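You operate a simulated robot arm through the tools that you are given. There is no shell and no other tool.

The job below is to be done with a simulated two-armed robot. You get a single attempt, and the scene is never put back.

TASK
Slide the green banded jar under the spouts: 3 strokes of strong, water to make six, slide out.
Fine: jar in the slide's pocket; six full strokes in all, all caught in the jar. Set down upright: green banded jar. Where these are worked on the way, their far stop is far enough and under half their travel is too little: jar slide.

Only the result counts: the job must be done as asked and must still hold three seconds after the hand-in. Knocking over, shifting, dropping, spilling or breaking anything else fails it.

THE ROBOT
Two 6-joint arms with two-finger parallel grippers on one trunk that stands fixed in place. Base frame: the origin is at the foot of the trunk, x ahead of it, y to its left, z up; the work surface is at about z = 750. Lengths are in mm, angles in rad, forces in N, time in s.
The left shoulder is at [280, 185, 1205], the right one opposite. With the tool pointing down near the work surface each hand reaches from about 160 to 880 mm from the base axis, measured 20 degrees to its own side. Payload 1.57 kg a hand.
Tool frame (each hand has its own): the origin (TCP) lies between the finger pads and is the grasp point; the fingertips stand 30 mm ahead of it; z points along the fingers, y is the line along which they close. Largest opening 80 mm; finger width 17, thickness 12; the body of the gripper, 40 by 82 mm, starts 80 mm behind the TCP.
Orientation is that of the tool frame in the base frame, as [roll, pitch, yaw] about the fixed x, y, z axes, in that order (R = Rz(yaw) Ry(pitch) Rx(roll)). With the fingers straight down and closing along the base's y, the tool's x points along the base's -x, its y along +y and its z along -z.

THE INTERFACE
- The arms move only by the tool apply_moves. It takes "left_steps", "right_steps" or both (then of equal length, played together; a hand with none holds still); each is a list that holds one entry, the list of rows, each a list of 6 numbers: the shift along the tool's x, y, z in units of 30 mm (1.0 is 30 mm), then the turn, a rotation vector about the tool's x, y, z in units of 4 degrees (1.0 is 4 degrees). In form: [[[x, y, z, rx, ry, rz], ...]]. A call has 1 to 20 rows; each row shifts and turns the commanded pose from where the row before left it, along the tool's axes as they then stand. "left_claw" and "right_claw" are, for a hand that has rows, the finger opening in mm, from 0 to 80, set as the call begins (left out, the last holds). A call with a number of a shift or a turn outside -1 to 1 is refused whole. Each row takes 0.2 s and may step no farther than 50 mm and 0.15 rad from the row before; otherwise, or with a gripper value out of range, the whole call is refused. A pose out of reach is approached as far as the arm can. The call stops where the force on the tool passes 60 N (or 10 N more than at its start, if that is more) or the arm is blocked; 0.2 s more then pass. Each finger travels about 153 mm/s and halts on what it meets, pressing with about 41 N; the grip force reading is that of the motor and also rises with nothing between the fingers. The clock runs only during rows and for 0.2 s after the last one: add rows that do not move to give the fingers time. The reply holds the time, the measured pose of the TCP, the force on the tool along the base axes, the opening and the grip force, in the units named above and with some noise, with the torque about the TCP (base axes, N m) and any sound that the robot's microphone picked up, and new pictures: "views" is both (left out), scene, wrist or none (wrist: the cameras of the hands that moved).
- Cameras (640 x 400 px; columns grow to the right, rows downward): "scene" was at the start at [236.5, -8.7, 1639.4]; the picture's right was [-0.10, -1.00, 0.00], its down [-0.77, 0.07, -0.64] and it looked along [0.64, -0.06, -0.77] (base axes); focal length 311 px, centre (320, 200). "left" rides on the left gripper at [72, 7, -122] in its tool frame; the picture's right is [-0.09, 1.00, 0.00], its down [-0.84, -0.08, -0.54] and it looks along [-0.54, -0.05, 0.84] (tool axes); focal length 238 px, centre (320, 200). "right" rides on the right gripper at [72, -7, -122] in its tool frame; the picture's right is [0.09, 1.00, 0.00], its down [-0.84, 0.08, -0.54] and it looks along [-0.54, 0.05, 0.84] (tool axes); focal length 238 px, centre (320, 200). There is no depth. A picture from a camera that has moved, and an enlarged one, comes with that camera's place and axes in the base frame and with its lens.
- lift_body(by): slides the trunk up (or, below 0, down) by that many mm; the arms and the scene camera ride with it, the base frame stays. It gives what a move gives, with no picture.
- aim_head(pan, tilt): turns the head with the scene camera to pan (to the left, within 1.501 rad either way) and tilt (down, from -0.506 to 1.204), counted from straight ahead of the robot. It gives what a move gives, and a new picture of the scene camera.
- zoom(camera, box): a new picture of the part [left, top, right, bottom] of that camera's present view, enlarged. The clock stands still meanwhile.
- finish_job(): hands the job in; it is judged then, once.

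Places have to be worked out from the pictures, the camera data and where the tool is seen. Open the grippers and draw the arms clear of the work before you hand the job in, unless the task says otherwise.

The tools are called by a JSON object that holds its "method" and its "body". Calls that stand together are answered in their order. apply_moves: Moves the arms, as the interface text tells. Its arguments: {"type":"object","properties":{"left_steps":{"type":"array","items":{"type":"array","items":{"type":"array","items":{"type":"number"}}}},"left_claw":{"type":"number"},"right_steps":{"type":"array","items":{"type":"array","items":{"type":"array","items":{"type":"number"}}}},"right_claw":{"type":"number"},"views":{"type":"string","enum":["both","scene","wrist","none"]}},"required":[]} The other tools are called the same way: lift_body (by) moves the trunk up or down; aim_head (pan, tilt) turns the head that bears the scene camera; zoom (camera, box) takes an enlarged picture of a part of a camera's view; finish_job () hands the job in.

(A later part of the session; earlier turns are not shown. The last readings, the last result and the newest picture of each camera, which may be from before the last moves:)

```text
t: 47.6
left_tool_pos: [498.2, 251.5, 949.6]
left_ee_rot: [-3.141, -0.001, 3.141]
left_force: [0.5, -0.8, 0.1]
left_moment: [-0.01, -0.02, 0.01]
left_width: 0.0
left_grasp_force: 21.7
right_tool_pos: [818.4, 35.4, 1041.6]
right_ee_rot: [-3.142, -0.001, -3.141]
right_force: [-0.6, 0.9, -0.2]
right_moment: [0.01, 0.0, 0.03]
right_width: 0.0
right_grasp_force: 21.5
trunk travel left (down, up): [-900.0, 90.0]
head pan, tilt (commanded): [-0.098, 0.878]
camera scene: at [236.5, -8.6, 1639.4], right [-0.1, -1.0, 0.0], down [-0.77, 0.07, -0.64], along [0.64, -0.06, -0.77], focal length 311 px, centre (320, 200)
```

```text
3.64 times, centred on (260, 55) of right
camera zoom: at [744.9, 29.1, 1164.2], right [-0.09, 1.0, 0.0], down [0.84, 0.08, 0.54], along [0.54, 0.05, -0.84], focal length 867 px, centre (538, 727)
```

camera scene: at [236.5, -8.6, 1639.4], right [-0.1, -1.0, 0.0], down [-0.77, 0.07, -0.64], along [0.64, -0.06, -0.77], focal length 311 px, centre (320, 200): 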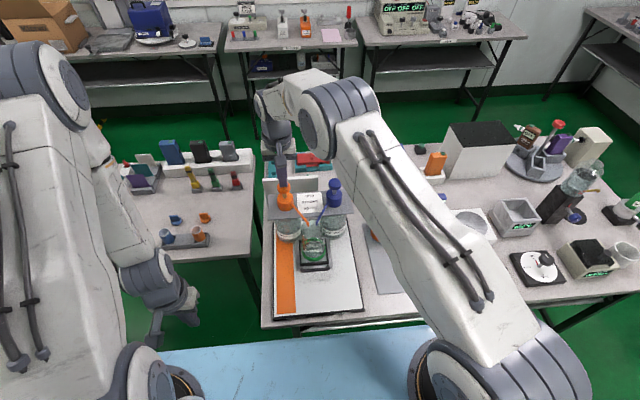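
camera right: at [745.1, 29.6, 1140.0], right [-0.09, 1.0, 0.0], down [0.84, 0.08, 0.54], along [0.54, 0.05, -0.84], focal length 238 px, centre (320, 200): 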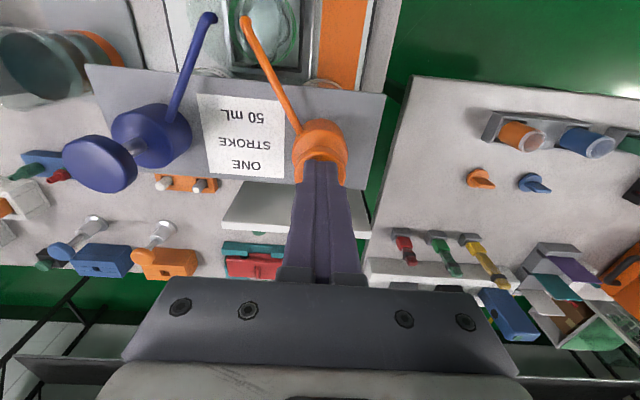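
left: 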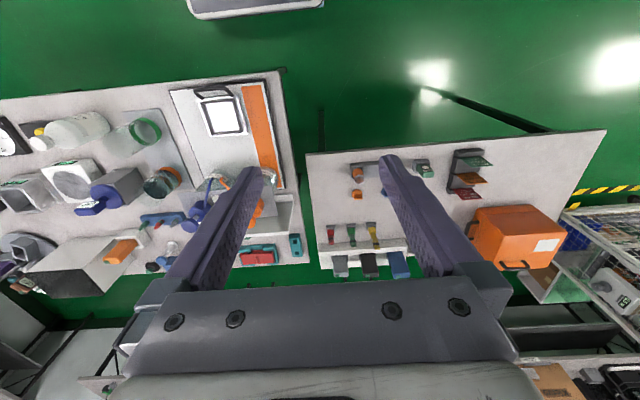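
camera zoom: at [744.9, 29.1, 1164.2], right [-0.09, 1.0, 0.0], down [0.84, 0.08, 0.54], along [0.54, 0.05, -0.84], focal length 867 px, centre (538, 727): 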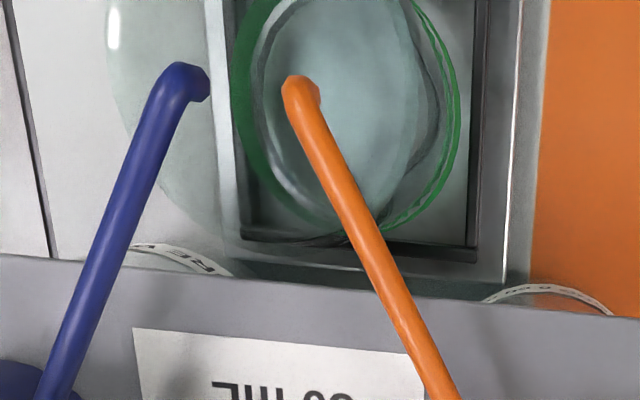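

Liquid is visible in the jar's base, so the stroke was caught. Now stroke 2 on orange with the same depth.

{"method": "apply_moves", "body": {"right_steps": [[[0, 0, 0.2, 0, 0, 0], [0, 0, 0.25, 0, 0, 0], [0, 0, 0.2, 0, 0, 0], [0, 0, 0.2, 0, 0, 0], [0, 0, 0.2, 0, 0, 0], [0, 0, 0.2, 0, 0, 0], [0, 0, 0.15, 0, 0, 0], [0, 0, 0.15, 0, 0, 0], [0, 0, 0.1, 0, 0, 0], [0, 0, 0, 0, 0, 0]]], "views": "scene"}}

{"method": "zoom", "body": {"camera": "scene", "box": [265, 170, 345, 270]}}

```text
t: 49.8
left_tool_pos: [496.9, 251.9, 951.3]
left_ee_rot: [3.14, 0.002, -3.141]
left_force: [0.1, 0.8, 0.3]
left_moment: [-0.02, 0.04, 0.01]
left_width: 0.0
left_grasp_force: 20.7
right_tool_pos: [817.4, 36.8, 995.7]
right_ee_rot: [3.141, 0.007, 3.14]
right_force: [-8.6, -8.1, 40.1]
right_moment: [-0.18, -0.03, -0.01]
right_width: 0.1
right_grasp_force: 21.2
trunk travel left (down, up): [-900.0, 90.0]
head pan, tilt (commanded): [-0.098, 0.878]
camera scene: at [233.8, -9.2, 1640.1], right [-0.1, -1.0, 0.0], down [-0.76, 0.08, -0.64], along [0.64, -0.06, -0.77], focal length 311 px, centre (320, 200)
```

scene: 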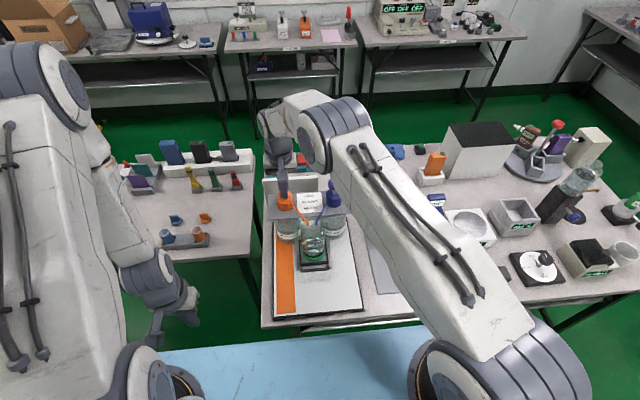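

```text
4.00 times, centred on (305, 220) of scene
camera zoom: at [233.8, -9.2, 1640.1], right [-0.1, -1.0, 0.0], down [-0.76, 0.08, -0.64], along [0.64, -0.06, -0.77], focal length 1244 px, centre (380, 120)
```

zoom: 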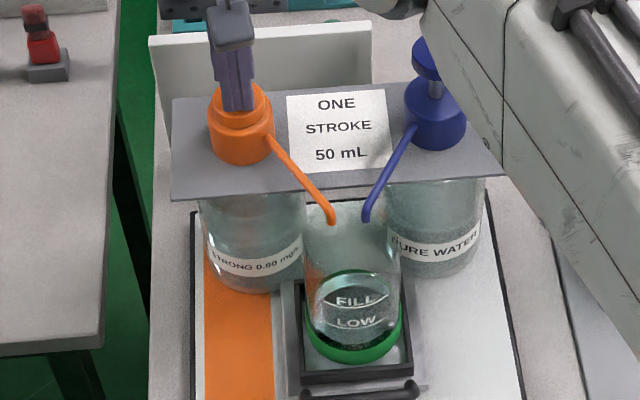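

Stroke 2 bottomed at 40 N. I release fully, dwell, and look to confirm the button returned and the level rose.

{"method": "apply_moves", "body": {"right_steps": [[[0, 0, -0.2, 0, 0, 0], [0, 0, -0.3, 0, 0, 0], [0, 0, -0.35, 0, 0, 0], [0, 0, -0.35, 0, 0, 0], [0, 0, -0.35, 0, 0, 0], [0, 0, -0.1, 0, 0, 0], [0, 0, 0, 0, 0, 0], [0, 0, 0, 0, 0, 0]]], "views": "none"}}

{"method": "zoom", "body": {"camera": "scene", "box": [265, 170, 345, 270]}}

{"method": "zoom", "body": {"camera": "left", "box": [80, 230, 220, 340]}}

```text
t: 51.6
left_tool_pos: [497.4, 251.0, 950.0]
left_ee_rot: [3.142, 0.001, -3.141]
left_force: [-0.6, 0.3, 0.2]
left_moment: [0.02, 0.0, -0.02]
left_width: 0.0
left_grasp_force: 21.4
right_tool_pos: [816.9, 36.5, 1040.8]
right_ee_rot: [3.14, 0.0, 3.141]
right_force: [0.8, 0.3, 0.1]
right_moment: [-0.01, 0.02, -0.01]
right_width: 0.3
right_grasp_force: 21.4
trunk travel left (down, up): [-900.0, 90.0]
head pan, tilt (commanded): [-0.098, 0.878]
```

```text
4.00 times, centred on (305, 220) of scene
camera zoom: at [236.5, -8.6, 1639.4], right [-0.1, -1.0, 0.0], down [-0.77, 0.07, -0.64], along [0.64, -0.06, -0.77], focal length 1244 px, centre (380, 120)
```

zoom: 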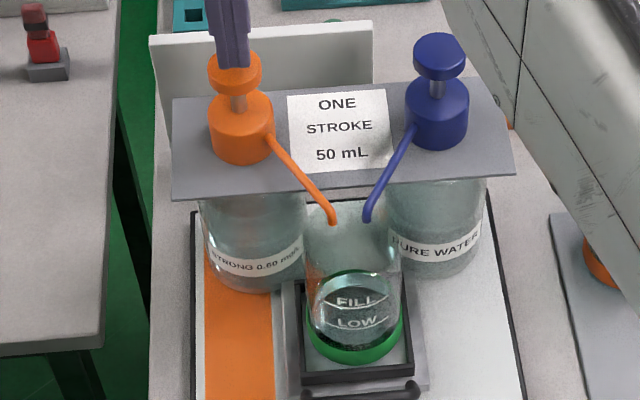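

```text
3.64 times, centred on (150, 285) of left
camera zoom: at [426.9, 256.7, 1071.7], right [0.09, 1.0, 0.0], down [0.84, -0.08, 0.54], along [0.54, -0.05, -0.84], focal length 867 px, centre (938, -109)
```

zoom: 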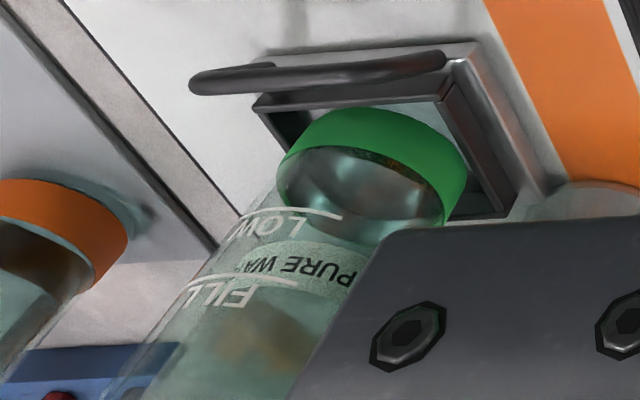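

The level rose again (surface nearer the band's top) and the button is back up. Now stroke 3 of strong.

{"method": "apply_moves", "body": {"right_steps": [[[0, 0, 0.2, 0, 0, 0], [0, 0, 0.25, 0, 0, 0], [0, 0, 0.2, 0, 0, 0], [0, 0, 0.2, 0, 0, 0], [0, 0, 0.2, 0, 0, 0], [0, 0, 0.2, 0, 0, 0], [0, 0, 0.15, 0, 0, 0], [0, 0, 0.15, 0, 0, 0], [0, 0, 0.1, 0, 0, 0], [0, 0, 0, 0, 0, 0]]], "views": "none"}}

```text
t: 53.8
left_tool_pos: [495.9, 251.0, 951.2]
left_ee_rot: [-3.14, 0.003, 3.14]
left_force: [0.0, -0.2, -0.7]
left_moment: [0.02, 0.01, 0.0]
left_width: 0.0
left_grasp_force: 21.2
right_tool_pos: [817.6, 35.4, 996.7]
right_ee_rot: [3.14, 0.007, 3.141]
right_force: [-6.6, -7.9, 39.0]
right_moment: [-0.19, -0.15, -0.06]
right_width: 0.0
right_grasp_force: 21.7
trunk travel left (down, up): [-900.0, 90.0]
head pan, tilt (commanded): [-0.098, 0.878]
```

Stroke 3 of strong bottomed at 39 N. I release fully and rise clear to z≈1080 before moving toward the blue pump.

{"method": "apply_moves", "body": {"right_steps": [[[0, 0, -0.2, 0, 0, 0], [0, 0, -0.3, 0, 0, 0], [0, 0, -0.35, 0, 0, 0], [0, 0, -0.35, 0, 0, 0], [0, 0, -0.35, 0, 0, 0], [0, 0, -0.5, 0, 0, 0], [0, 0, -0.8, 0, 0, 0], [0, 0, 0, 0, 0, 0]]], "views": "none"}}

{"method": "zoom", "body": {"camera": "scene", "box": [265, 170, 345, 270]}}

{"method": "zoom", "body": {"camera": "left", "box": [80, 230, 220, 340]}}

{"method": "zoom", "body": {"camera": "right", "box": [100, 0, 420, 220]}}

```text
t: 55.6
left_tool_pos: [497.4, 250.6, 949.4]
left_ee_rot: [3.141, 0.001, -3.141]
left_force: [0.9, 0.3, 0.0]
left_moment: [-0.03, 0.01, 0.01]
left_width: 0.0
left_grasp_force: 21.5
right_tool_pos: [816.2, 35.6, 1079.0]
right_ee_rot: [-3.14, 0.0, -3.141]
right_force: [-0.1, 0.1, -0.4]
right_moment: [0.01, 0.03, 0.01]
right_width: 0.3
right_grasp_force: 21.3
trunk travel left (down, up): [-900.0, 90.0]
head pan, tilt (commanded): [-0.098, 0.878]
```

```text
4.00 times, centred on (305, 220) of scene
camera zoom: at [236.4, -8.7, 1639.4], right [-0.1, -1.0, 0.0], down [-0.77, 0.07, -0.64], along [0.64, -0.06, -0.77], focal length 1244 px, centre (380, 120)
```

zoom: 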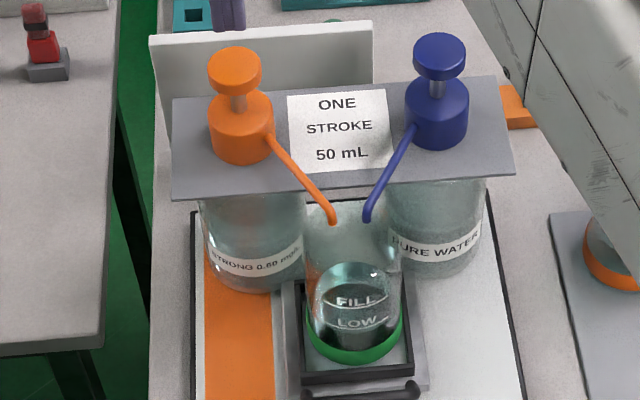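

```text
3.64 times, centred on (150, 285) of left
camera zoom: at [426.8, 256.6, 1071.7], right [0.09, 1.0, 0.0], down [0.84, -0.08, 0.54], along [0.54, -0.05, -0.84], focal length 867 px, centre (938, -109)
```

zoom: 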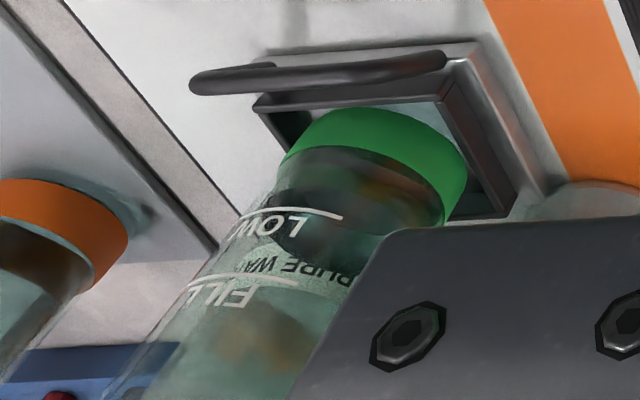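

```text
1.82 times, centred on (260, 110) of right
camera zoom: at [743.6, 28.8, 1201.3], right [-0.09, 1.0, 0.0], down [0.84, 0.08, 0.54], along [0.54, 0.05, -0.84], focal length 433 px, centre (429, 364)
```

zoom: 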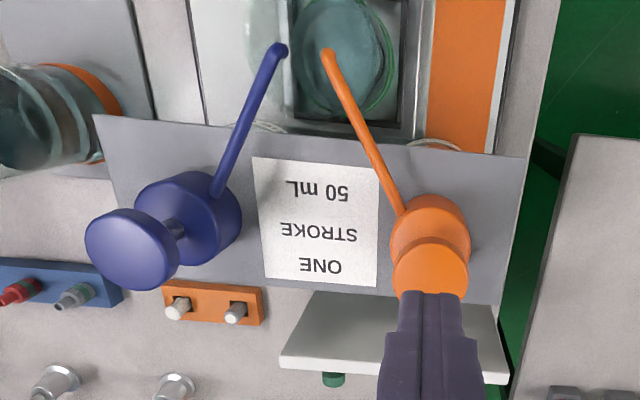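

Level is up again — three strong strokes are in. I move the hand right to the blue (PURE WATER) pump at about (820, −107) and lower to a viewing height.

{"method": "apply_moves", "body": {"right_steps": [[[-0.01, -0.68, 0, 0, 0, 0], [-0.01, -0.68, 0, 0, 0, 0], [-0.02, -0.68, 0, 0, 0, 0], [-0.02, -0.68, 0, 0, 0, 0], [-0.02, -0.68, 0, 0, 0, 0], [-0.02, -0.68, 0, 0, 0, 0], [-0.02, -0.68, 0, 0, 0, 0], [0, 0, 0.5, 0, 0, 0], [0, 0, 0.5, 0, 0, 0], [0, 0, 0, 0, 0, 0]]], "views": "both"}}

{"method": "zoom", "body": {"camera": "right", "box": [220, 60, 420, 260]}}

{"method": "zoom", "body": {"camera": "scene", "box": [265, 160, 375, 270]}}

```text
t: 57.8
left_tool_pos: [497.4, 250.5, 950.3]
left_ee_rot: [3.14, -0.001, 3.141]
left_force: [0.5, -0.3, -0.2]
left_moment: [0.01, -0.02, 0.03]
left_width: 0.0
left_grasp_force: 21.7
right_tool_pos: [820.1, -107.0, 1046.7]
right_ee_rot: [-3.141, 0.0, 3.142]
right_force: [-0.6, -0.1, -0.6]
right_moment: [-0.01, -0.02, 0.02]
right_width: 0.2
right_grasp_force: 21.6
trunk travel left (down, up): [-900.0, 90.0]
head pan, tilt (commanded): [-0.098, 0.878]
camera scene: at [236.7, -8.7, 1639.4], right [-0.1, -1.0, 0.0], down [-0.77, 0.07, -0.64], along [0.64, -0.06, -0.77], focal length 311 px, centre (320, 200)
camera right: at [747.7, -112.7, 1169.7], right [-0.09, 1.0, 0.0], down [0.84, 0.08, 0.54], along [0.54, 0.05, -0.84], focal length 238 px, centre (320, 200)
```

scene: 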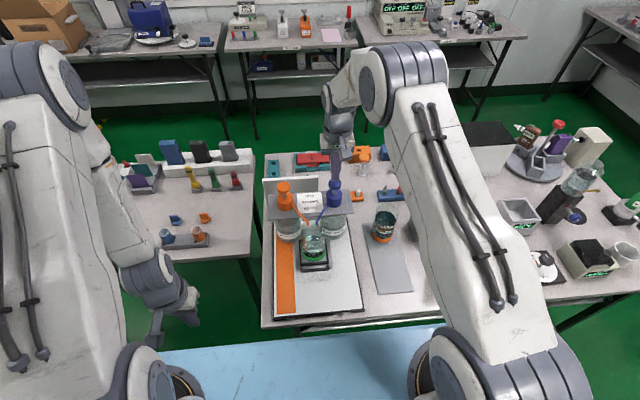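
right: 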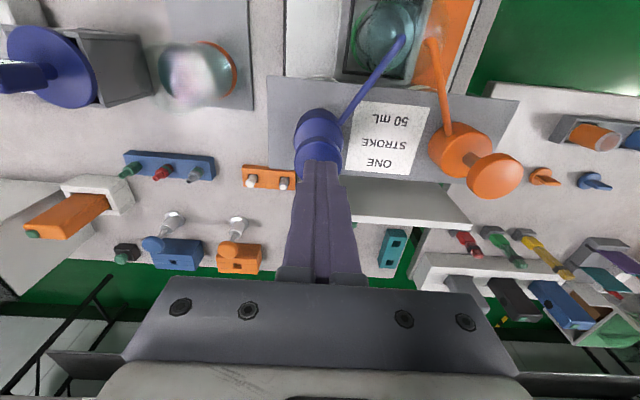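

```text
2.00 times, centred on (320, 160) of right
camera zoom: at [747.7, -112.7, 1169.7], right [-0.09, 1.0, 0.0], down [0.84, 0.08, 0.54], along [0.54, 0.05, -0.84], focal length 477 px, centre (320, 280)
```

zoom: 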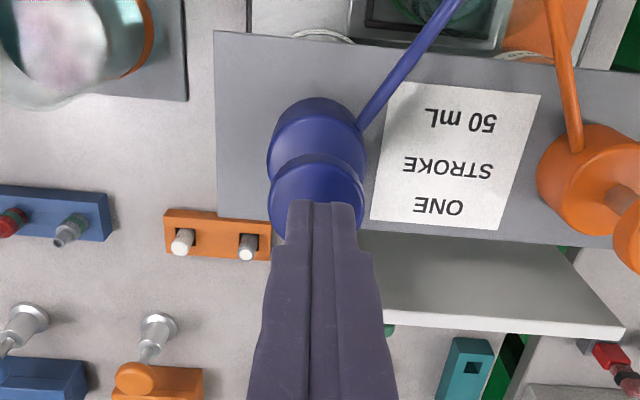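

```text
3.64 times, centred on (320, 215) of scene
camera zoom: at [236.7, -8.7, 1639.4], right [-0.1, -1.0, 0.0], down [-0.77, 0.07, -0.64], along [0.64, -0.06, -0.77], focal length 1131 px, centre (320, 146)
```

zoom: 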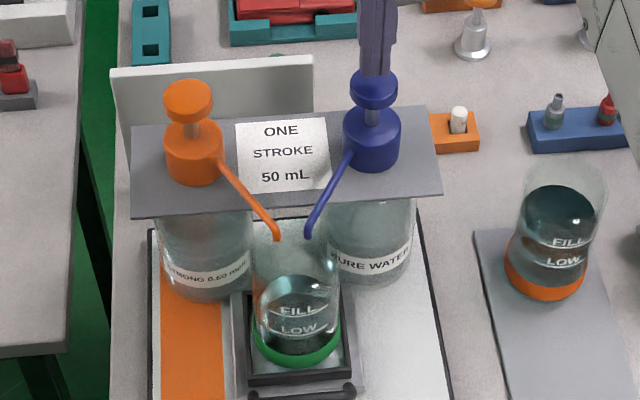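

Fingers are centred over the blue button. Water stroke 1: pressing down to the same depth.

{"method": "apply_moves", "body": {"right_steps": [[[0, 0, 0.3, 0, 0, 0], [0, 0, 0.25, 0, 0, 0], [0, 0, 0.2, 0, 0, 0], [0, 0, 0.2, 0, 0, 0], [0, 0, 0.2, 0, 0, 0], [0, 0, 0.2, 0, 0, 0], [0, 0, 0.2, 0, 0, 0], [0, 0, 0.15, 0, 0, 0], [0, 0, 0.15, 0, 0, 0], [0, 0, 0, 0, 0, 0]]], "views": "none"}}

{"method": "zoom", "body": {"camera": "scene", "box": [265, 160, 375, 270]}}

```text
t: 60.0
left_tool_pos: [496.6, 251.5, 950.1]
left_ee_rot: [-3.141, 0.002, -3.141]
left_force: [0.2, -0.2, 0.4]
left_moment: [0.03, 0.0, 0.0]
left_width: 0.0
left_grasp_force: 21.7
right_tool_pos: [821.1, -106.6, 996.3]
right_ee_rot: [3.141, 0.008, -3.141]
right_force: [-11.1, -3.9, 42.7]
right_moment: [-0.11, 0.13, -0.01]
right_width: 0.1
right_grasp_force: 21.5
trunk travel left (down, up): [-900.0, 90.0]
head pan, tilt (commanded): [-0.098, 0.878]
```

```text
3.64 times, centred on (320, 215) of scene
camera zoom: at [233.6, -8.6, 1640.2], right [-0.1, -1.0, 0.0], down [-0.76, 0.07, -0.64], along [0.64, -0.06, -0.77], focal length 1131 px, centre (320, 146)
```

zoom: 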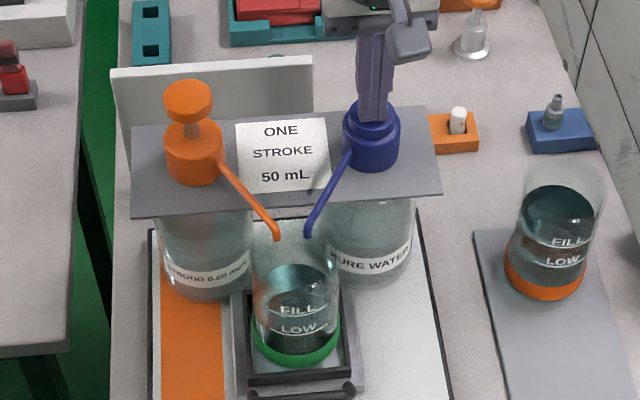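

Blue stroke 1 bottomed at 43 N and the level rose. I release fully and check the button return.

{"method": "apply_moves", "body": {"right_steps": [[[0, 0, -0.2, 0, 0, 0], [0, 0, -0.3, 0, 0, 0], [0, 0, -0.35, 0, 0, 0], [0, 0, -0.35, 0, 0, 0], [0, 0, -0.35, 0, 0, 0], [0, 0, -0.15, 0, 0, 0], [0, 0, 0, 0, 0, 0], [0, 0, 0, 0, 0, 0]]], "views": "none"}}

{"method": "zoom", "body": {"camera": "scene", "box": [265, 160, 375, 270]}}

```text
t: 61.8
left_tool_pos: [498.0, 251.1, 950.0]
left_ee_rot: [-3.14, 0.0, -3.141]
left_force: [-0.4, 0.1, 0.0]
left_moment: [-0.03, 0.01, -0.02]
left_width: 0.0
left_grasp_force: 21.1
right_tool_pos: [821.1, -106.4, 1042.9]
right_ee_rot: [-3.141, 0.0, -3.141]
right_force: [0.2, 0.6, -0.2]
right_moment: [0.02, 0.02, 0.0]
right_width: 0.1
right_grasp_force: 21.1
trunk travel left (down, up): [-900.0, 90.0]
head pan, tilt (commanded): [-0.098, 0.878]
```

```text
3.64 times, centred on (320, 215) of scene
camera zoom: at [236.5, -8.7, 1639.4], right [-0.1, -1.0, 0.0], down [-0.77, 0.07, -0.64], along [0.64, -0.06, -0.77], focal length 1131 px, centre (320, 146)
```

zoom: 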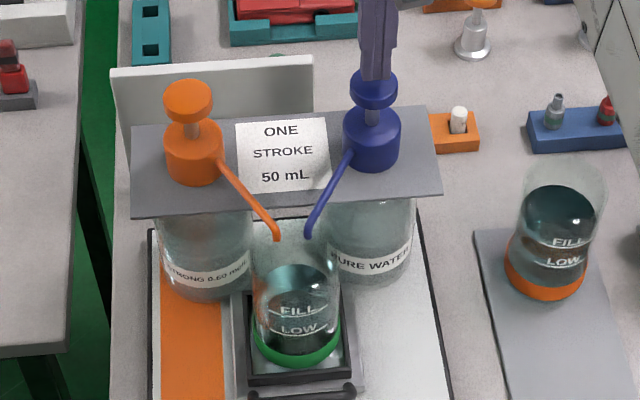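

The blue button is fully back up. Water stroke 2 follows.

{"method": "apply_moves", "body": {"right_steps": [[[0, 0, 0.2, 0, 0, 0], [0, 0, 0.25, 0, 0, 0], [0, 0, 0.2, 0, 0, 0], [0, 0, 0.2, 0, 0, 0], [0, 0, 0.2, 0, 0, 0], [0, 0, 0.2, 0, 0, 0], [0, 0, 0.15, 0, 0, 0], [0, 0, 0.15, 0, 0, 0], [0, 0, 0.15, 0, 0, 0], [0, 0, 0, 0, 0, 0]]], "views": "none"}}

{"method": "zoom", "body": {"camera": "scene", "box": [265, 160, 375, 270]}}

```text
t: 64.0
left_tool_pos: [496.1, 251.2, 950.1]
left_ee_rot: [3.14, 0.002, -3.14]
left_force: [0.2, 0.5, 0.6]
left_moment: [0.02, -0.01, -0.03]
left_width: 0.0
left_grasp_force: 21.2
right_tool_pos: [821.3, -107.7, 995.7]
right_ee_rot: [3.141, 0.006, 3.14]
right_force: [-7.5, -2.3, 39.1]
right_moment: [-0.05, 0.02, -0.03]
right_width: 0.0
right_grasp_force: 21.5
trunk travel left (down, up): [-900.0, 90.0]
head pan, tilt (commanded): [-0.098, 0.878]
```

```text
3.64 times, centred on (320, 215) of scene
camera zoom: at [234.0, -8.6, 1640.1], right [-0.1, -1.0, 0.0], down [-0.76, 0.07, -0.64], along [0.64, -0.06, -0.77], focal length 1131 px, centre (320, 146)
```

zoom: 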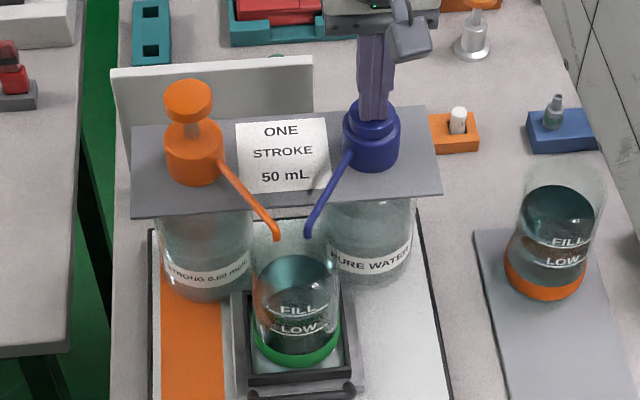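

Water stroke 2 bottomed at 39 N, level up again. I release fully before the last stroke.

{"method": "apply_moves", "body": {"right_steps": [[[0, 0, -0.2, 0, 0, 0], [0, 0, -0.3, 0, 0, 0], [0, 0, -0.35, 0, 0, 0], [0, 0, -0.35, 0, 0, 0], [0, 0, -0.35, 0, 0, 0], [0, 0, -0.15, 0, 0, 0], [0, 0, 0, 0, 0, 0], [0, 0, 0, 0, 0, 0]]], "views": "none"}}

{"method": "zoom", "body": {"camera": "scene", "box": [265, 160, 375, 270]}}

```text
t: 65.8
left_tool_pos: [497.8, 251.4, 948.9]
left_ee_rot: [3.141, 0.001, -3.141]
left_force: [0.0, -0.2, -0.7]
left_moment: [0.0, 0.01, 0.02]
left_width: 0.2
left_grasp_force: 21.4
right_tool_pos: [821.4, -106.4, 1043.4]
right_ee_rot: [-3.141, 0.0, -3.141]
right_force: [0.1, 0.4, -0.4]
right_moment: [0.0, 0.0, 0.01]
right_width: 0.2
right_grasp_force: 20.8
trunk travel left (down, up): [-900.0, 90.0]
head pan, tilt (commanded): [-0.098, 0.878]
```

```text
3.64 times, centred on (320, 215) of scene
camera zoom: at [236.5, -8.7, 1639.4], right [-0.1, -1.0, 0.0], down [-0.77, 0.07, -0.64], along [0.64, -0.06, -0.77], focal length 1131 px, centre (320, 146)
```

zoom: 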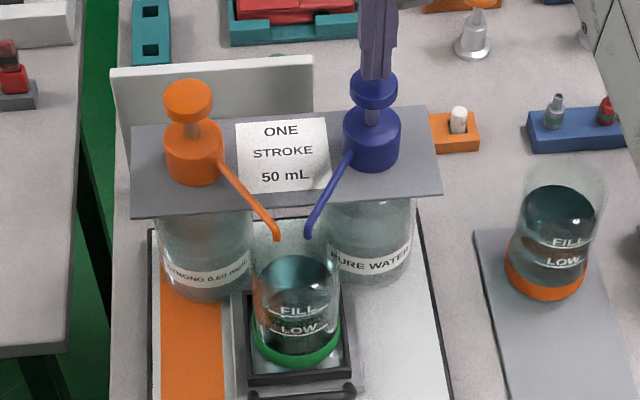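

The blue button is up again; now the third and last water stroke.

{"method": "apply_moves", "body": {"right_steps": [[[0, 0, 0.2, 0, 0, 0], [0, 0, 0.25, 0, 0, 0], [0, 0, 0.2, 0, 0, 0], [0, 0, 0.2, 0, 0, 0], [0, 0, 0.2, 0, 0, 0], [0, 0, 0.2, 0, 0, 0], [0, 0, 0.15, 0, 0, 0], [0, 0, 0.15, 0, 0, 0], [0, 0, 0.15, 0, 0, 0], [0, 0, 0, 0, 0, 0]]], "views": "none"}}

{"method": "zoom", "body": {"camera": "scene", "box": [265, 160, 375, 270]}}

```text
t: 68.0
left_tool_pos: [496.7, 250.2, 950.2]
left_ee_rot: [-3.14, 0.003, -3.141]
left_force: [0.2, 0.3, 0.1]
left_moment: [-0.01, -0.03, 0.0]
left_width: 0.0
left_grasp_force: 21.7
right_tool_pos: [820.8, -107.2, 995.9]
right_ee_rot: [3.141, 0.007, 3.141]
right_force: [-8.2, -7.9, 40.5]
right_moment: [-0.2, 0.09, -0.04]
right_width: 0.3
right_grasp_force: 20.8
trunk travel left (down, up): [-900.0, 90.0]
head pan, tilt (commanded): [-0.098, 0.878]
```

```text
3.64 times, centred on (320, 215) of scene
camera zoom: at [233.8, -9.0, 1640.2], right [-0.1, -1.0, 0.0], down [-0.76, 0.07, -0.64], along [0.64, -0.06, -0.77], focal length 1131 px, centre (320, 146)
```

zoom: 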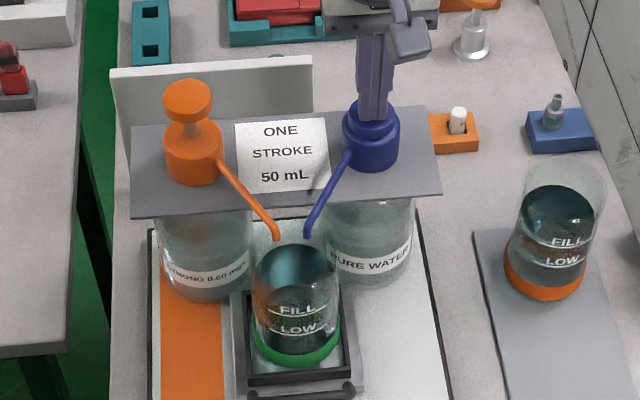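

All six strokes are done (3 strong, 3 water), level well below the rim. I release, rise clear, and draw the hand back over the handle area to measure the handle for pulling.

{"method": "apply_moves", "body": {"right_steps": [[[0, 0, -0.2, 0, 0, 0], [0, 0, -0.3, 0, 0, 0], [0, 0, -0.5, 0, 0, 0], [0, 0, -0.7, 0, 0, 0], [0, 0, -0.7, 0, 0, 0], [0, 0, -0.7, 0, 0, 0], [0.8, 0.296, 0, 0, 0, 0], [0.8, 0.296, 0, 0, 0, 0], [0.8, 0.296, 0, 0, 0, 0], [0.8, 0.296, 0, 0, 0, 0], [0.8, 0.296, 0, 0, 0, 0], [0.8, 0.296, 0, 0, 0, 0], [0.8, 0.296, 0, 0, 0, 0], [0.8, 0.296, 0, 0, 0, 0], [0, 0, 0.8, 0, 0, 0], [0, 0, 0.8, 0, 0, 0], [0, 0, 0, 0, 0, 0]]], "views": "both"}}

{"method": "zoom", "body": {"camera": "right", "box": [230, 60, 410, 220]}}

{"method": "zoom", "body": {"camera": "left", "box": [80, 200, 240, 340]}}

{"method": "zoom", "body": {"camera": "scene", "box": [265, 160, 375, 280]}}

```text
t: 71.6
left_tool_pos: [497.7, 251.3, 950.3]
left_ee_rot: [3.141, 0.0, -3.14]
left_force: [-1.1, -0.7, 0.6]
left_moment: [-0.01, -0.04, -0.01]
left_width: 0.0
left_grasp_force: 21.3
right_tool_pos: [629.4, -35.6, 1037.8]
right_ee_rot: [3.142, -0.001, -3.141]
right_force: [0.9, 0.0, -0.6]
right_moment: [0.0, -0.03, 0.03]
right_width: 0.0
right_grasp_force: 21.2
trunk travel left (down, up): [-900.0, 90.0]
head pan, tilt (commanded): [-0.098, 0.878]
camera scene: at [236.7, -8.7, 1639.4], right [-0.1, -1.0, 0.0], down [-0.77, 0.07, -0.64], along [0.64, -0.06, -0.77], focal length 311 px, centre (320, 200)
camera right: at [556.9, -42.1, 1159.8], right [-0.09, 1.0, 0.0], down [0.84, 0.08, 0.54], along [0.54, 0.05, -0.84], focal length 238 px, centre (320, 200)
```

scene: 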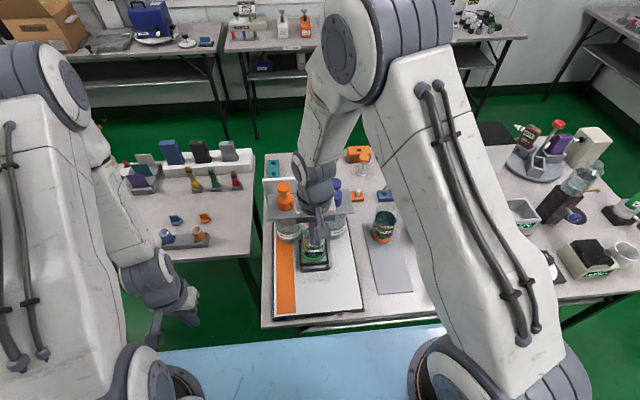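
right: 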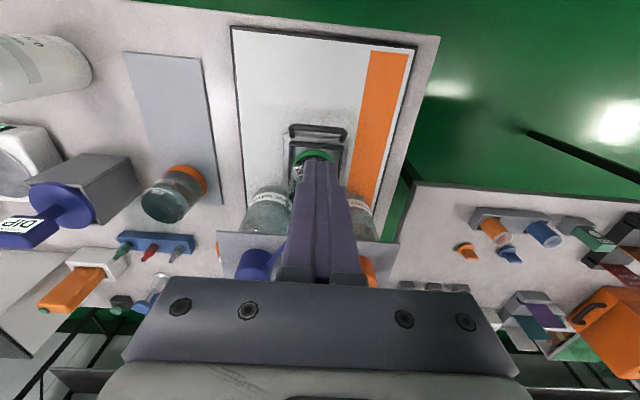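

```text
2.50 times, centred on (320, 140) of right
camera zoom: at [556.9, -42.1, 1159.8], right [-0.09, 1.0, 0.0], down [0.84, 0.08, 0.54], along [0.54, 0.05, -0.84], focal length 596 px, centre (320, 350)
```

zoom: 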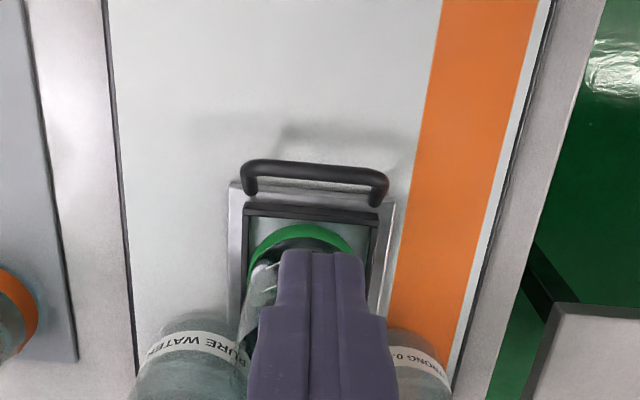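

```text
2.86 times, centred on (160, 270) of left
camera zoom: at [426.9, 256.6, 1071.6], right [0.09, 1.0, 0.0], down [0.84, -0.08, 0.54], along [0.54, -0.05, -0.84], focal length 681 px, centre (777, 0)
```

zoom: 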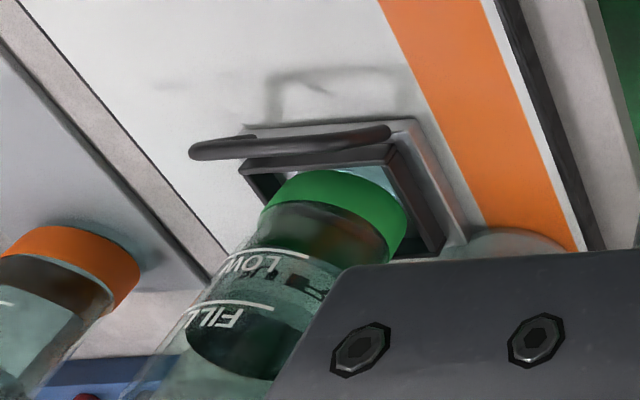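

```text
3.33 times, centred on (320, 220) of scene
camera zoom: at [236.7, -8.7, 1639.4], right [-0.1, -1.0, 0.0], down [-0.77, 0.07, -0.64], along [0.64, -0.06, -0.77], focal length 1037 px, centre (320, 133)
```

zoom: 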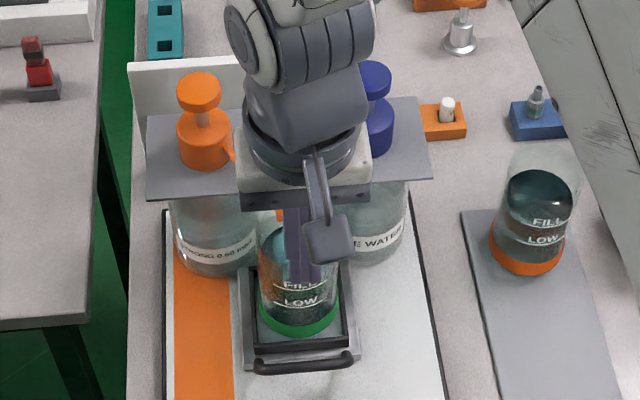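

The handle bar measures at about (659, −36, 812). I tilt the hand 15° (fingers leaning forward-down, body away from the jar), shift to x≈672 between bar and jar, and descend to just above bar level to check.

{"method": "apply_moves", "body": {"right_steps": [[[0, 0, 0, 0, -0.94, 0], [0, 0, 0, 0, -0.94, 0], [0, 0, 0, 0, -0.94, 0], [0, 0, 0, 0, -0.93, 0], [-0.463, 0, 0.124, 0, 0, 0], [-0.463, 0, 0.124, 0, 0, 0], [-0.463, 0, 0.124, 0, 0, 0], [0.215, 0, 0.805, 0, 0, 0], [0.215, 0, 0.805, 0, 0, 0], [0.215, 0, 0.805, 0, 0, 0], [0.215, 0, 0.805, 0, 0, 0], [0.215, 0, 0.805, 0, 0, 0], [0.215, 0, 0.805, 0, 0, 0], [0, 0, 0, 0, 0, 0]]], "views": "both"}}

{"method": "zoom", "body": {"camera": "right", "box": [220, 90, 420, 250]}}

{"method": "zoom", "body": {"camera": "left", "box": [60, 190, 240, 340]}}

```text
t: 74.6
left_tool_pos: [498.0, 251.3, 949.4]
left_ee_rot: [-3.141, 0.0, -3.141]
left_force: [-0.3, 0.0, -1.2]
left_moment: [-0.03, 0.01, 0.01]
left_width: 0.1
left_grasp_force: 21.6
right_tool_pos: [661.1, -47.3, 883.0]
right_ee_rot: [-3.115, 0.183, 3.14]
right_force: [-0.6, -0.3, -0.9]
right_moment: [0.02, 0.03, 0.0]
right_width: 0.2
right_grasp_force: 21.1
right hand out of reach, approached as far as the arm can: row 4
trunk travel left (down, up): [-900.0, 90.0]
head pan, tilt (commanded): [-0.098, 0.878]
camera scene: at [236.7, -8.7, 1639.4], right [-0.1, -1.0, 0.0], down [-0.77, 0.07, -0.64], along [0.64, -0.06, -0.77], focal length 311 px, centre (320, 200)
camera right: at [567.2, -50.1, 991.4], right [-0.08, 1.0, -0.04], down [0.73, 0.09, 0.68], along [0.68, 0.03, -0.73], focal length 238 px, centre (320, 200)
```

scene: 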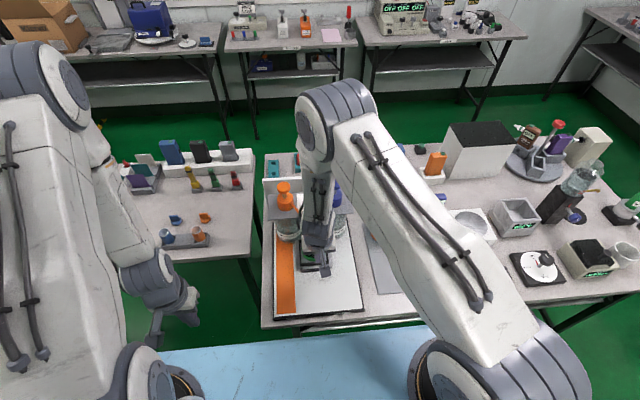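
right: 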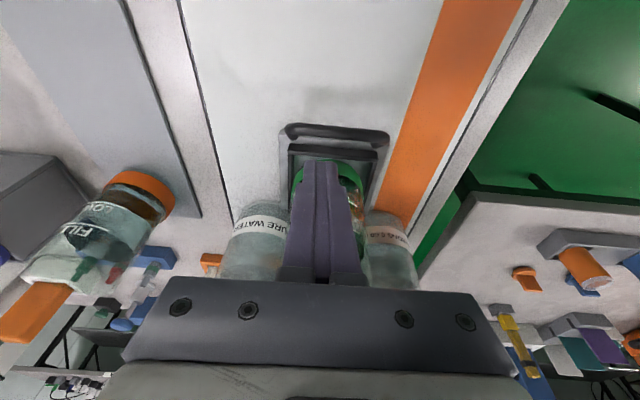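

```text
2.50 times, centred on (320, 170) of right
camera zoom: at [567.2, -50.1, 991.4], right [-0.08, 1.0, -0.04], down [0.73, 0.09, 0.68], along [0.68, 0.03, -0.73], focal length 596 px, centre (320, 275)
```

zoom: 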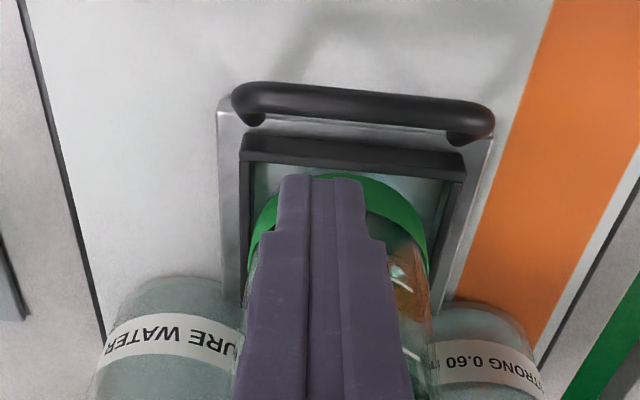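

```text
2.67 times, centred on (150, 265) of left
camera zoom: at [426.9, 256.6, 1071.6], right [0.09, 1.0, 0.0], down [0.84, -0.08, 0.54], along [0.54, -0.05, -0.84], focal length 636 px, centre (773, 27)
```

zoom: 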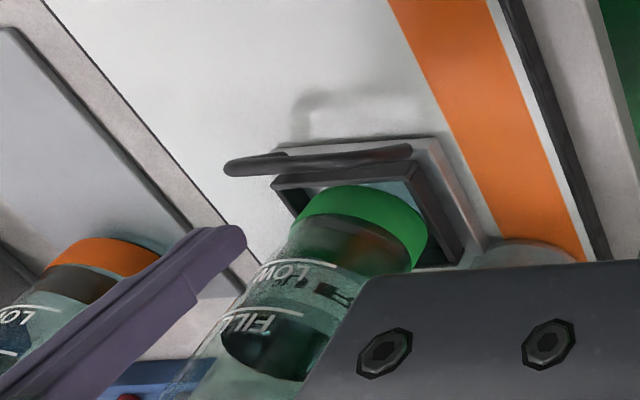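

The tilt came out at 10.5° (wrist limit on one row), which is still fine; the TCP is at (661, −47, 883). I shift forward 12 mm and left 9 mm, lower 20 mm, and re-check against the bar and jar.

{"method": "apply_moves", "body": {"right_steps": [[[-0.2, 0.15, 0.033, 0, 0, 0], [-0.2, 0.15, 0.033, 0, 0, 0], [0.06, 0, 0.327, 0, 0, 0], [0.06, 0, 0.327, 0, 0, 0], [0, 0, 0, 0, 0, 0]]], "views": "both"}}

{"method": "zoom", "body": {"camera": "right", "box": [220, 90, 420, 250]}}

{"method": "zoom", "body": {"camera": "left", "box": [60, 190, 240, 340]}}

```text
t: 75.8
left_tool_pos: [498.4, 251.9, 947.9]
left_ee_rot: [-3.141, -0.001, -3.141]
left_force: [0.4, 0.2, 0.2]
left_moment: [0.01, 0.01, 0.01]
left_width: 0.0
left_grasp_force: 21.3
right_tool_pos: [672.8, -36.9, 862.9]
right_ee_rot: [-3.115, 0.182, -3.141]
right_force: [-0.2, -0.9, 0.3]
right_moment: [0.0, -0.01, -0.01]
right_width: 0.0
right_grasp_force: 21.1
trunk travel left (down, up): [-900.0, 90.0]
head pan, tilt (commanded): [-0.098, 0.878]
camera scene: at [236.6, -8.8, 1639.4], right [-0.1, -1.0, 0.0], down [-0.77, 0.07, -0.64], along [0.64, -0.06, -0.77], focal length 311 px, centre (320, 200)
camera right: at [579.1, -40.4, 971.1], right [-0.09, 1.0, -0.04], down [0.73, 0.09, 0.68], along [0.68, 0.03, -0.73], focal length 238 px, centre (320, 200)
```

scene: 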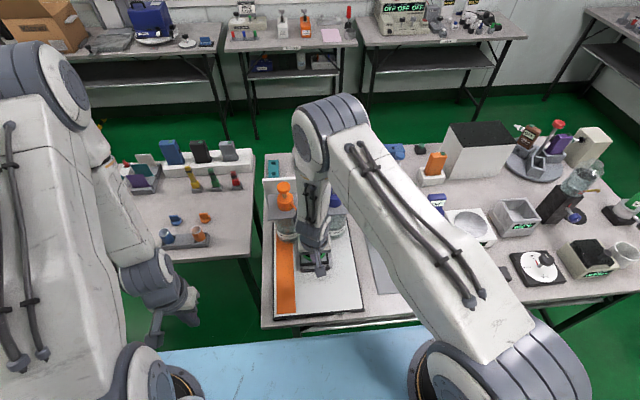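
right: 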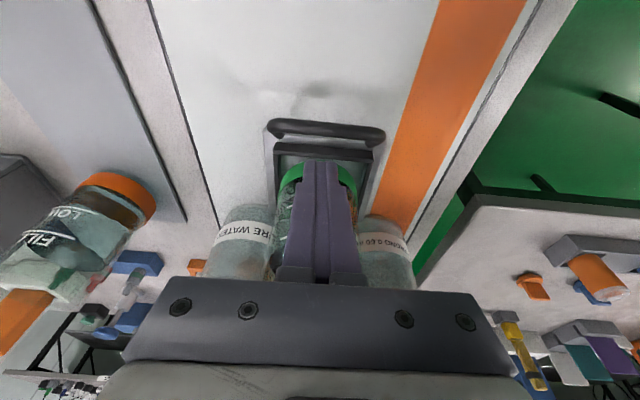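

```text
2.50 times, centred on (320, 170) of right
camera zoom: at [579.1, -40.4, 971.1], right [-0.09, 1.0, -0.04], down [0.73, 0.09, 0.68], along [0.68, 0.03, -0.73], focal length 596 px, centre (320, 275)
```

zoom: 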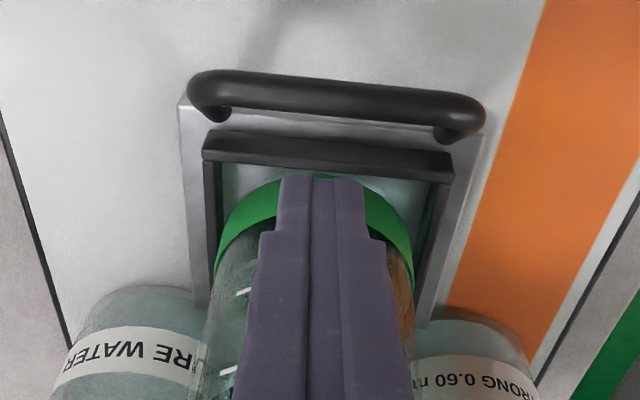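

```text
2.67 times, centred on (150, 265) of left
camera zoom: at [426.9, 256.6, 1071.6], right [0.09, 1.0, 0.0], down [0.84, -0.08, 0.54], along [0.54, -0.05, -0.84], focal length 636 px, centre (773, 27)
```

zoom: 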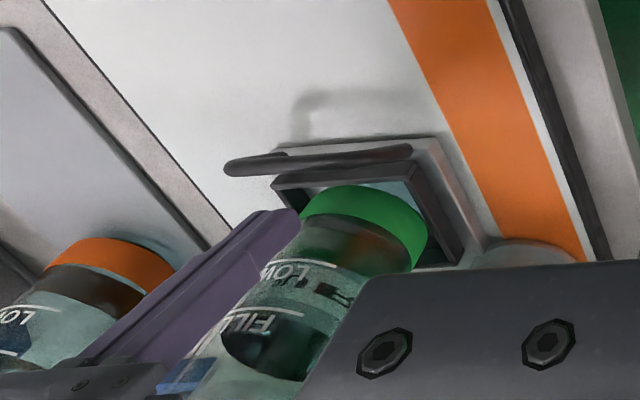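

The finger path is clear: back face ≈667 behind the bar's far side (≈663), front ≈687 versus the jar wall ≈700. I descend 36 mm vertically behind the bar.

{"method": "apply_moves", "body": {"right_steps": [[[0.055, 0, 0.295, 0, 0, 0], [0.055, 0, 0.295, 0, 0, 0], [0.055, 0, 0.295, 0, 0, 0], [0.055, 0, 0.295, 0, 0, 0], [0, 0, 0, 0, 0, 0]]], "views": "both"}}

{"method": "zoom", "body": {"camera": "right", "box": [220, 90, 420, 250]}}

{"method": "zoom", "body": {"camera": "left", "box": [60, 190, 240, 340]}}

```text
t: 77.0
left_tool_pos: [497.3, 251.2, 949.6]
left_ee_rot: [3.141, 0.001, 3.14]
left_force: [0.4, 0.9, -0.8]
left_moment: [0.0, 0.02, -0.02]
left_width: 0.2
left_grasp_force: 21.4
right_tool_pos: [672.8, -37.3, 827.9]
right_ee_rot: [-3.115, 0.182, -3.142]
right_force: [0.1, 0.4, -0.9]
right_moment: [-0.03, 0.02, 0.02]
right_width: 0.0
right_grasp_force: 20.9
trunk travel left (down, up): [-900.0, 90.0]
head pan, tilt (commanded): [-0.098, 0.878]
camera scene: at [236.6, -8.8, 1639.4], right [-0.1, -1.0, 0.0], down [-0.77, 0.07, -0.64], along [0.64, -0.06, -0.77], focal length 311 px, centre (320, 200)
camera right: at [579.6, -40.8, 935.9], right [-0.08, 1.0, -0.04], down [0.73, 0.09, 0.68], along [0.68, 0.03, -0.73], focal length 238 px, centre (320, 200)
```

scene: 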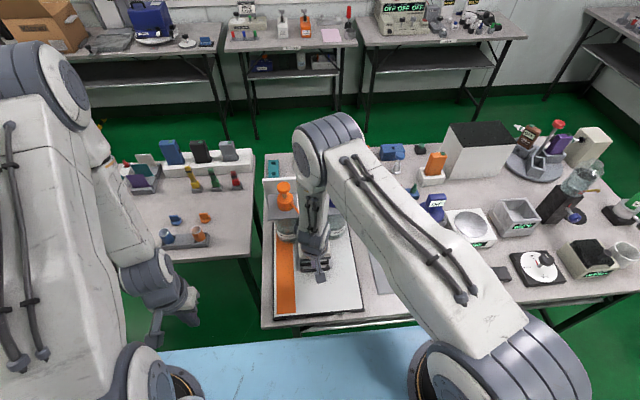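
right: 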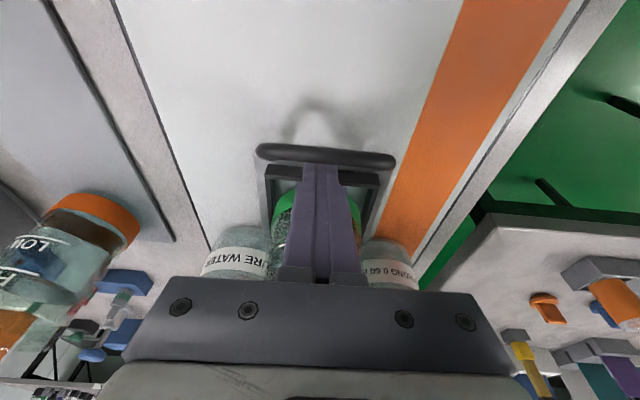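

```text
2.50 times, centred on (320, 170) of right
camera zoom: at [579.6, -40.8, 935.9], right [-0.08, 1.0, -0.04], down [0.73, 0.09, 0.68], along [0.68, 0.03, -0.73], focal length 596 px, centre (320, 275)
```

zoom: 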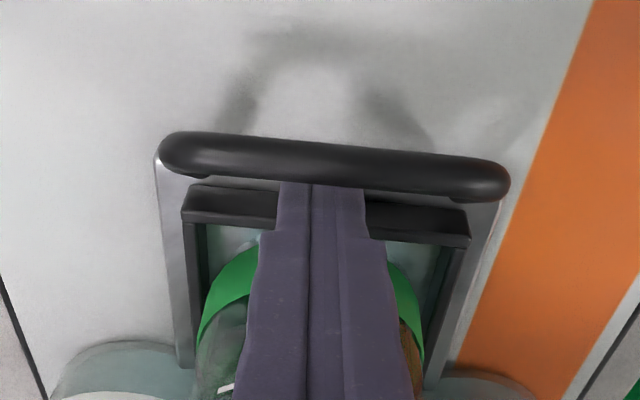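

```text
2.67 times, centred on (150, 265) of left
camera zoom: at [426.9, 256.6, 1071.6], right [0.09, 1.0, 0.0], down [0.84, -0.08, 0.54], along [0.54, -0.05, -0.84], focal length 636 px, centre (773, 27)
```

zoom: 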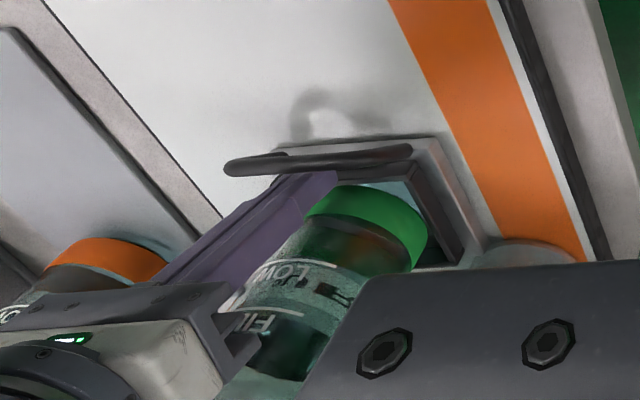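

The fingertips are hooked behind the bar, nothing touching the jar. I pull the slide out gently, ramping speed up and down (about 69 mm in this call).

{"method": "apply_moves", "body": {"right_steps": [[[0.066, 0, -0.012, 0, 0, 0], [0.066, 0, -0.012, 0, 0, 0], [0.066, 0, -0.012, 0, 0, 0], [0.066, 0, -0.012, 0, 0, 0], [0.098, 0, -0.018, 0, 0, 0], [0.131, 0, -0.024, 0, 0, 0], [0.164, 0, -0.03, 0, 0, 0], [0.164, 0, -0.03, 0, 0, 0], [0.197, 0, -0.036, 0, 0, 0], [0.197, 0, -0.036, 0, 0, 0], [0.197, 0, -0.036, 0, 0, 0], [0.197, 0, -0.036, 0, 0, 0], [0.197, 0, -0.036, 0, 0, 0], [0.164, 0, -0.03, 0, 0, 0], [0.131, 0, -0.024, 0, 0, 0], [0.098, 0, -0.018, 0, 0, 0], [0.066, 0, -0.012, 0, 0, 0], [0, 0, 0, 0, 0, 0]]], "views": "both"}}

{"method": "zoom", "body": {"camera": "right", "box": [220, 90, 420, 250]}}

{"method": "zoom", "body": {"camera": "left", "box": [40, 130, 240, 310]}}

```text
t: 80.8
left_tool_pos: [498.1, 251.1, 950.7]
left_ee_rot: [3.141, 0.0, -3.141]
left_force: [-0.1, -0.3, 0.1]
left_moment: [-0.01, -0.01, -0.01]
left_width: 0.3
left_grasp_force: 21.2
right_tool_pos: [634.9, -24.0, 832.1]
right_ee_rot: [-3.105, 0.179, -3.14]
right_force: [0.7, -0.1, 0.7]
right_moment: [0.01, 0.0, 0.05]
right_width: 0.3
right_grasp_force: 21.6
right hand out of reach, approached as far as the arm can: row 10, 11, 12, 13, 14, 15, 16
trunk travel left (down, up): [-900.0, 90.0]
head pan, tilt (commanded): [-0.098, 0.878]
camera scene: at [236.6, -8.8, 1639.4], right [-0.1, -1.0, 0.0], down [-0.77, 0.07, -0.64], along [0.64, -0.06, -0.77], focal length 311 px, centre (320, 200)
camera right: at [541.4, -25.5, 940.5], right [-0.08, 1.0, -0.05], down [0.73, 0.1, 0.68], along [0.68, 0.02, -0.73], focal length 238 px, centre (320, 200)
```

scene: 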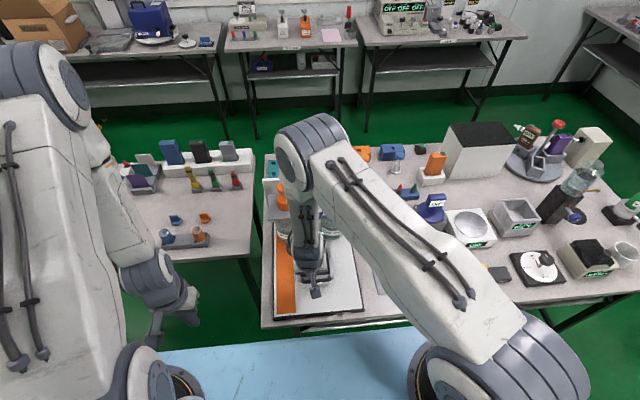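
right: 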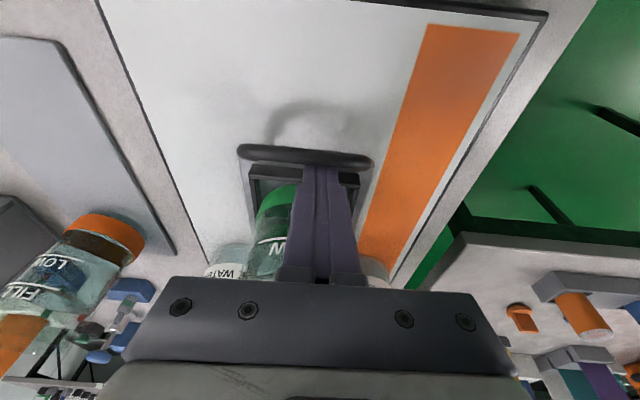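

```text
2.50 times, centred on (320, 170) of right
camera zoom: at [541.4, -25.5, 940.5], right [-0.08, 1.0, -0.05], down [0.73, 0.1, 0.68], along [0.68, 0.02, -0.73], focal length 596 px, centre (320, 275)
```

zoom: 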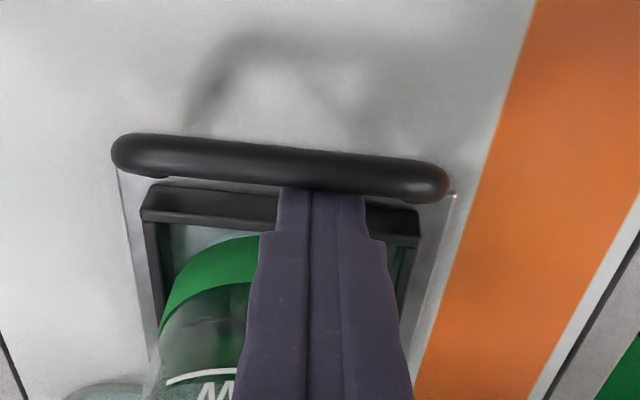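

```text
2.22 times, centred on (140, 220) of left
camera zoom: at [426.9, 256.6, 1071.7], right [0.09, 1.0, 0.0], down [0.84, -0.08, 0.54], along [0.54, -0.05, -0.84], focal length 530 px, centre (720, 156)
```

zoom: 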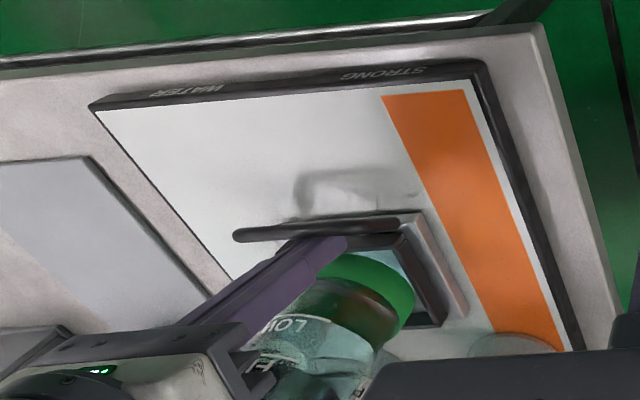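

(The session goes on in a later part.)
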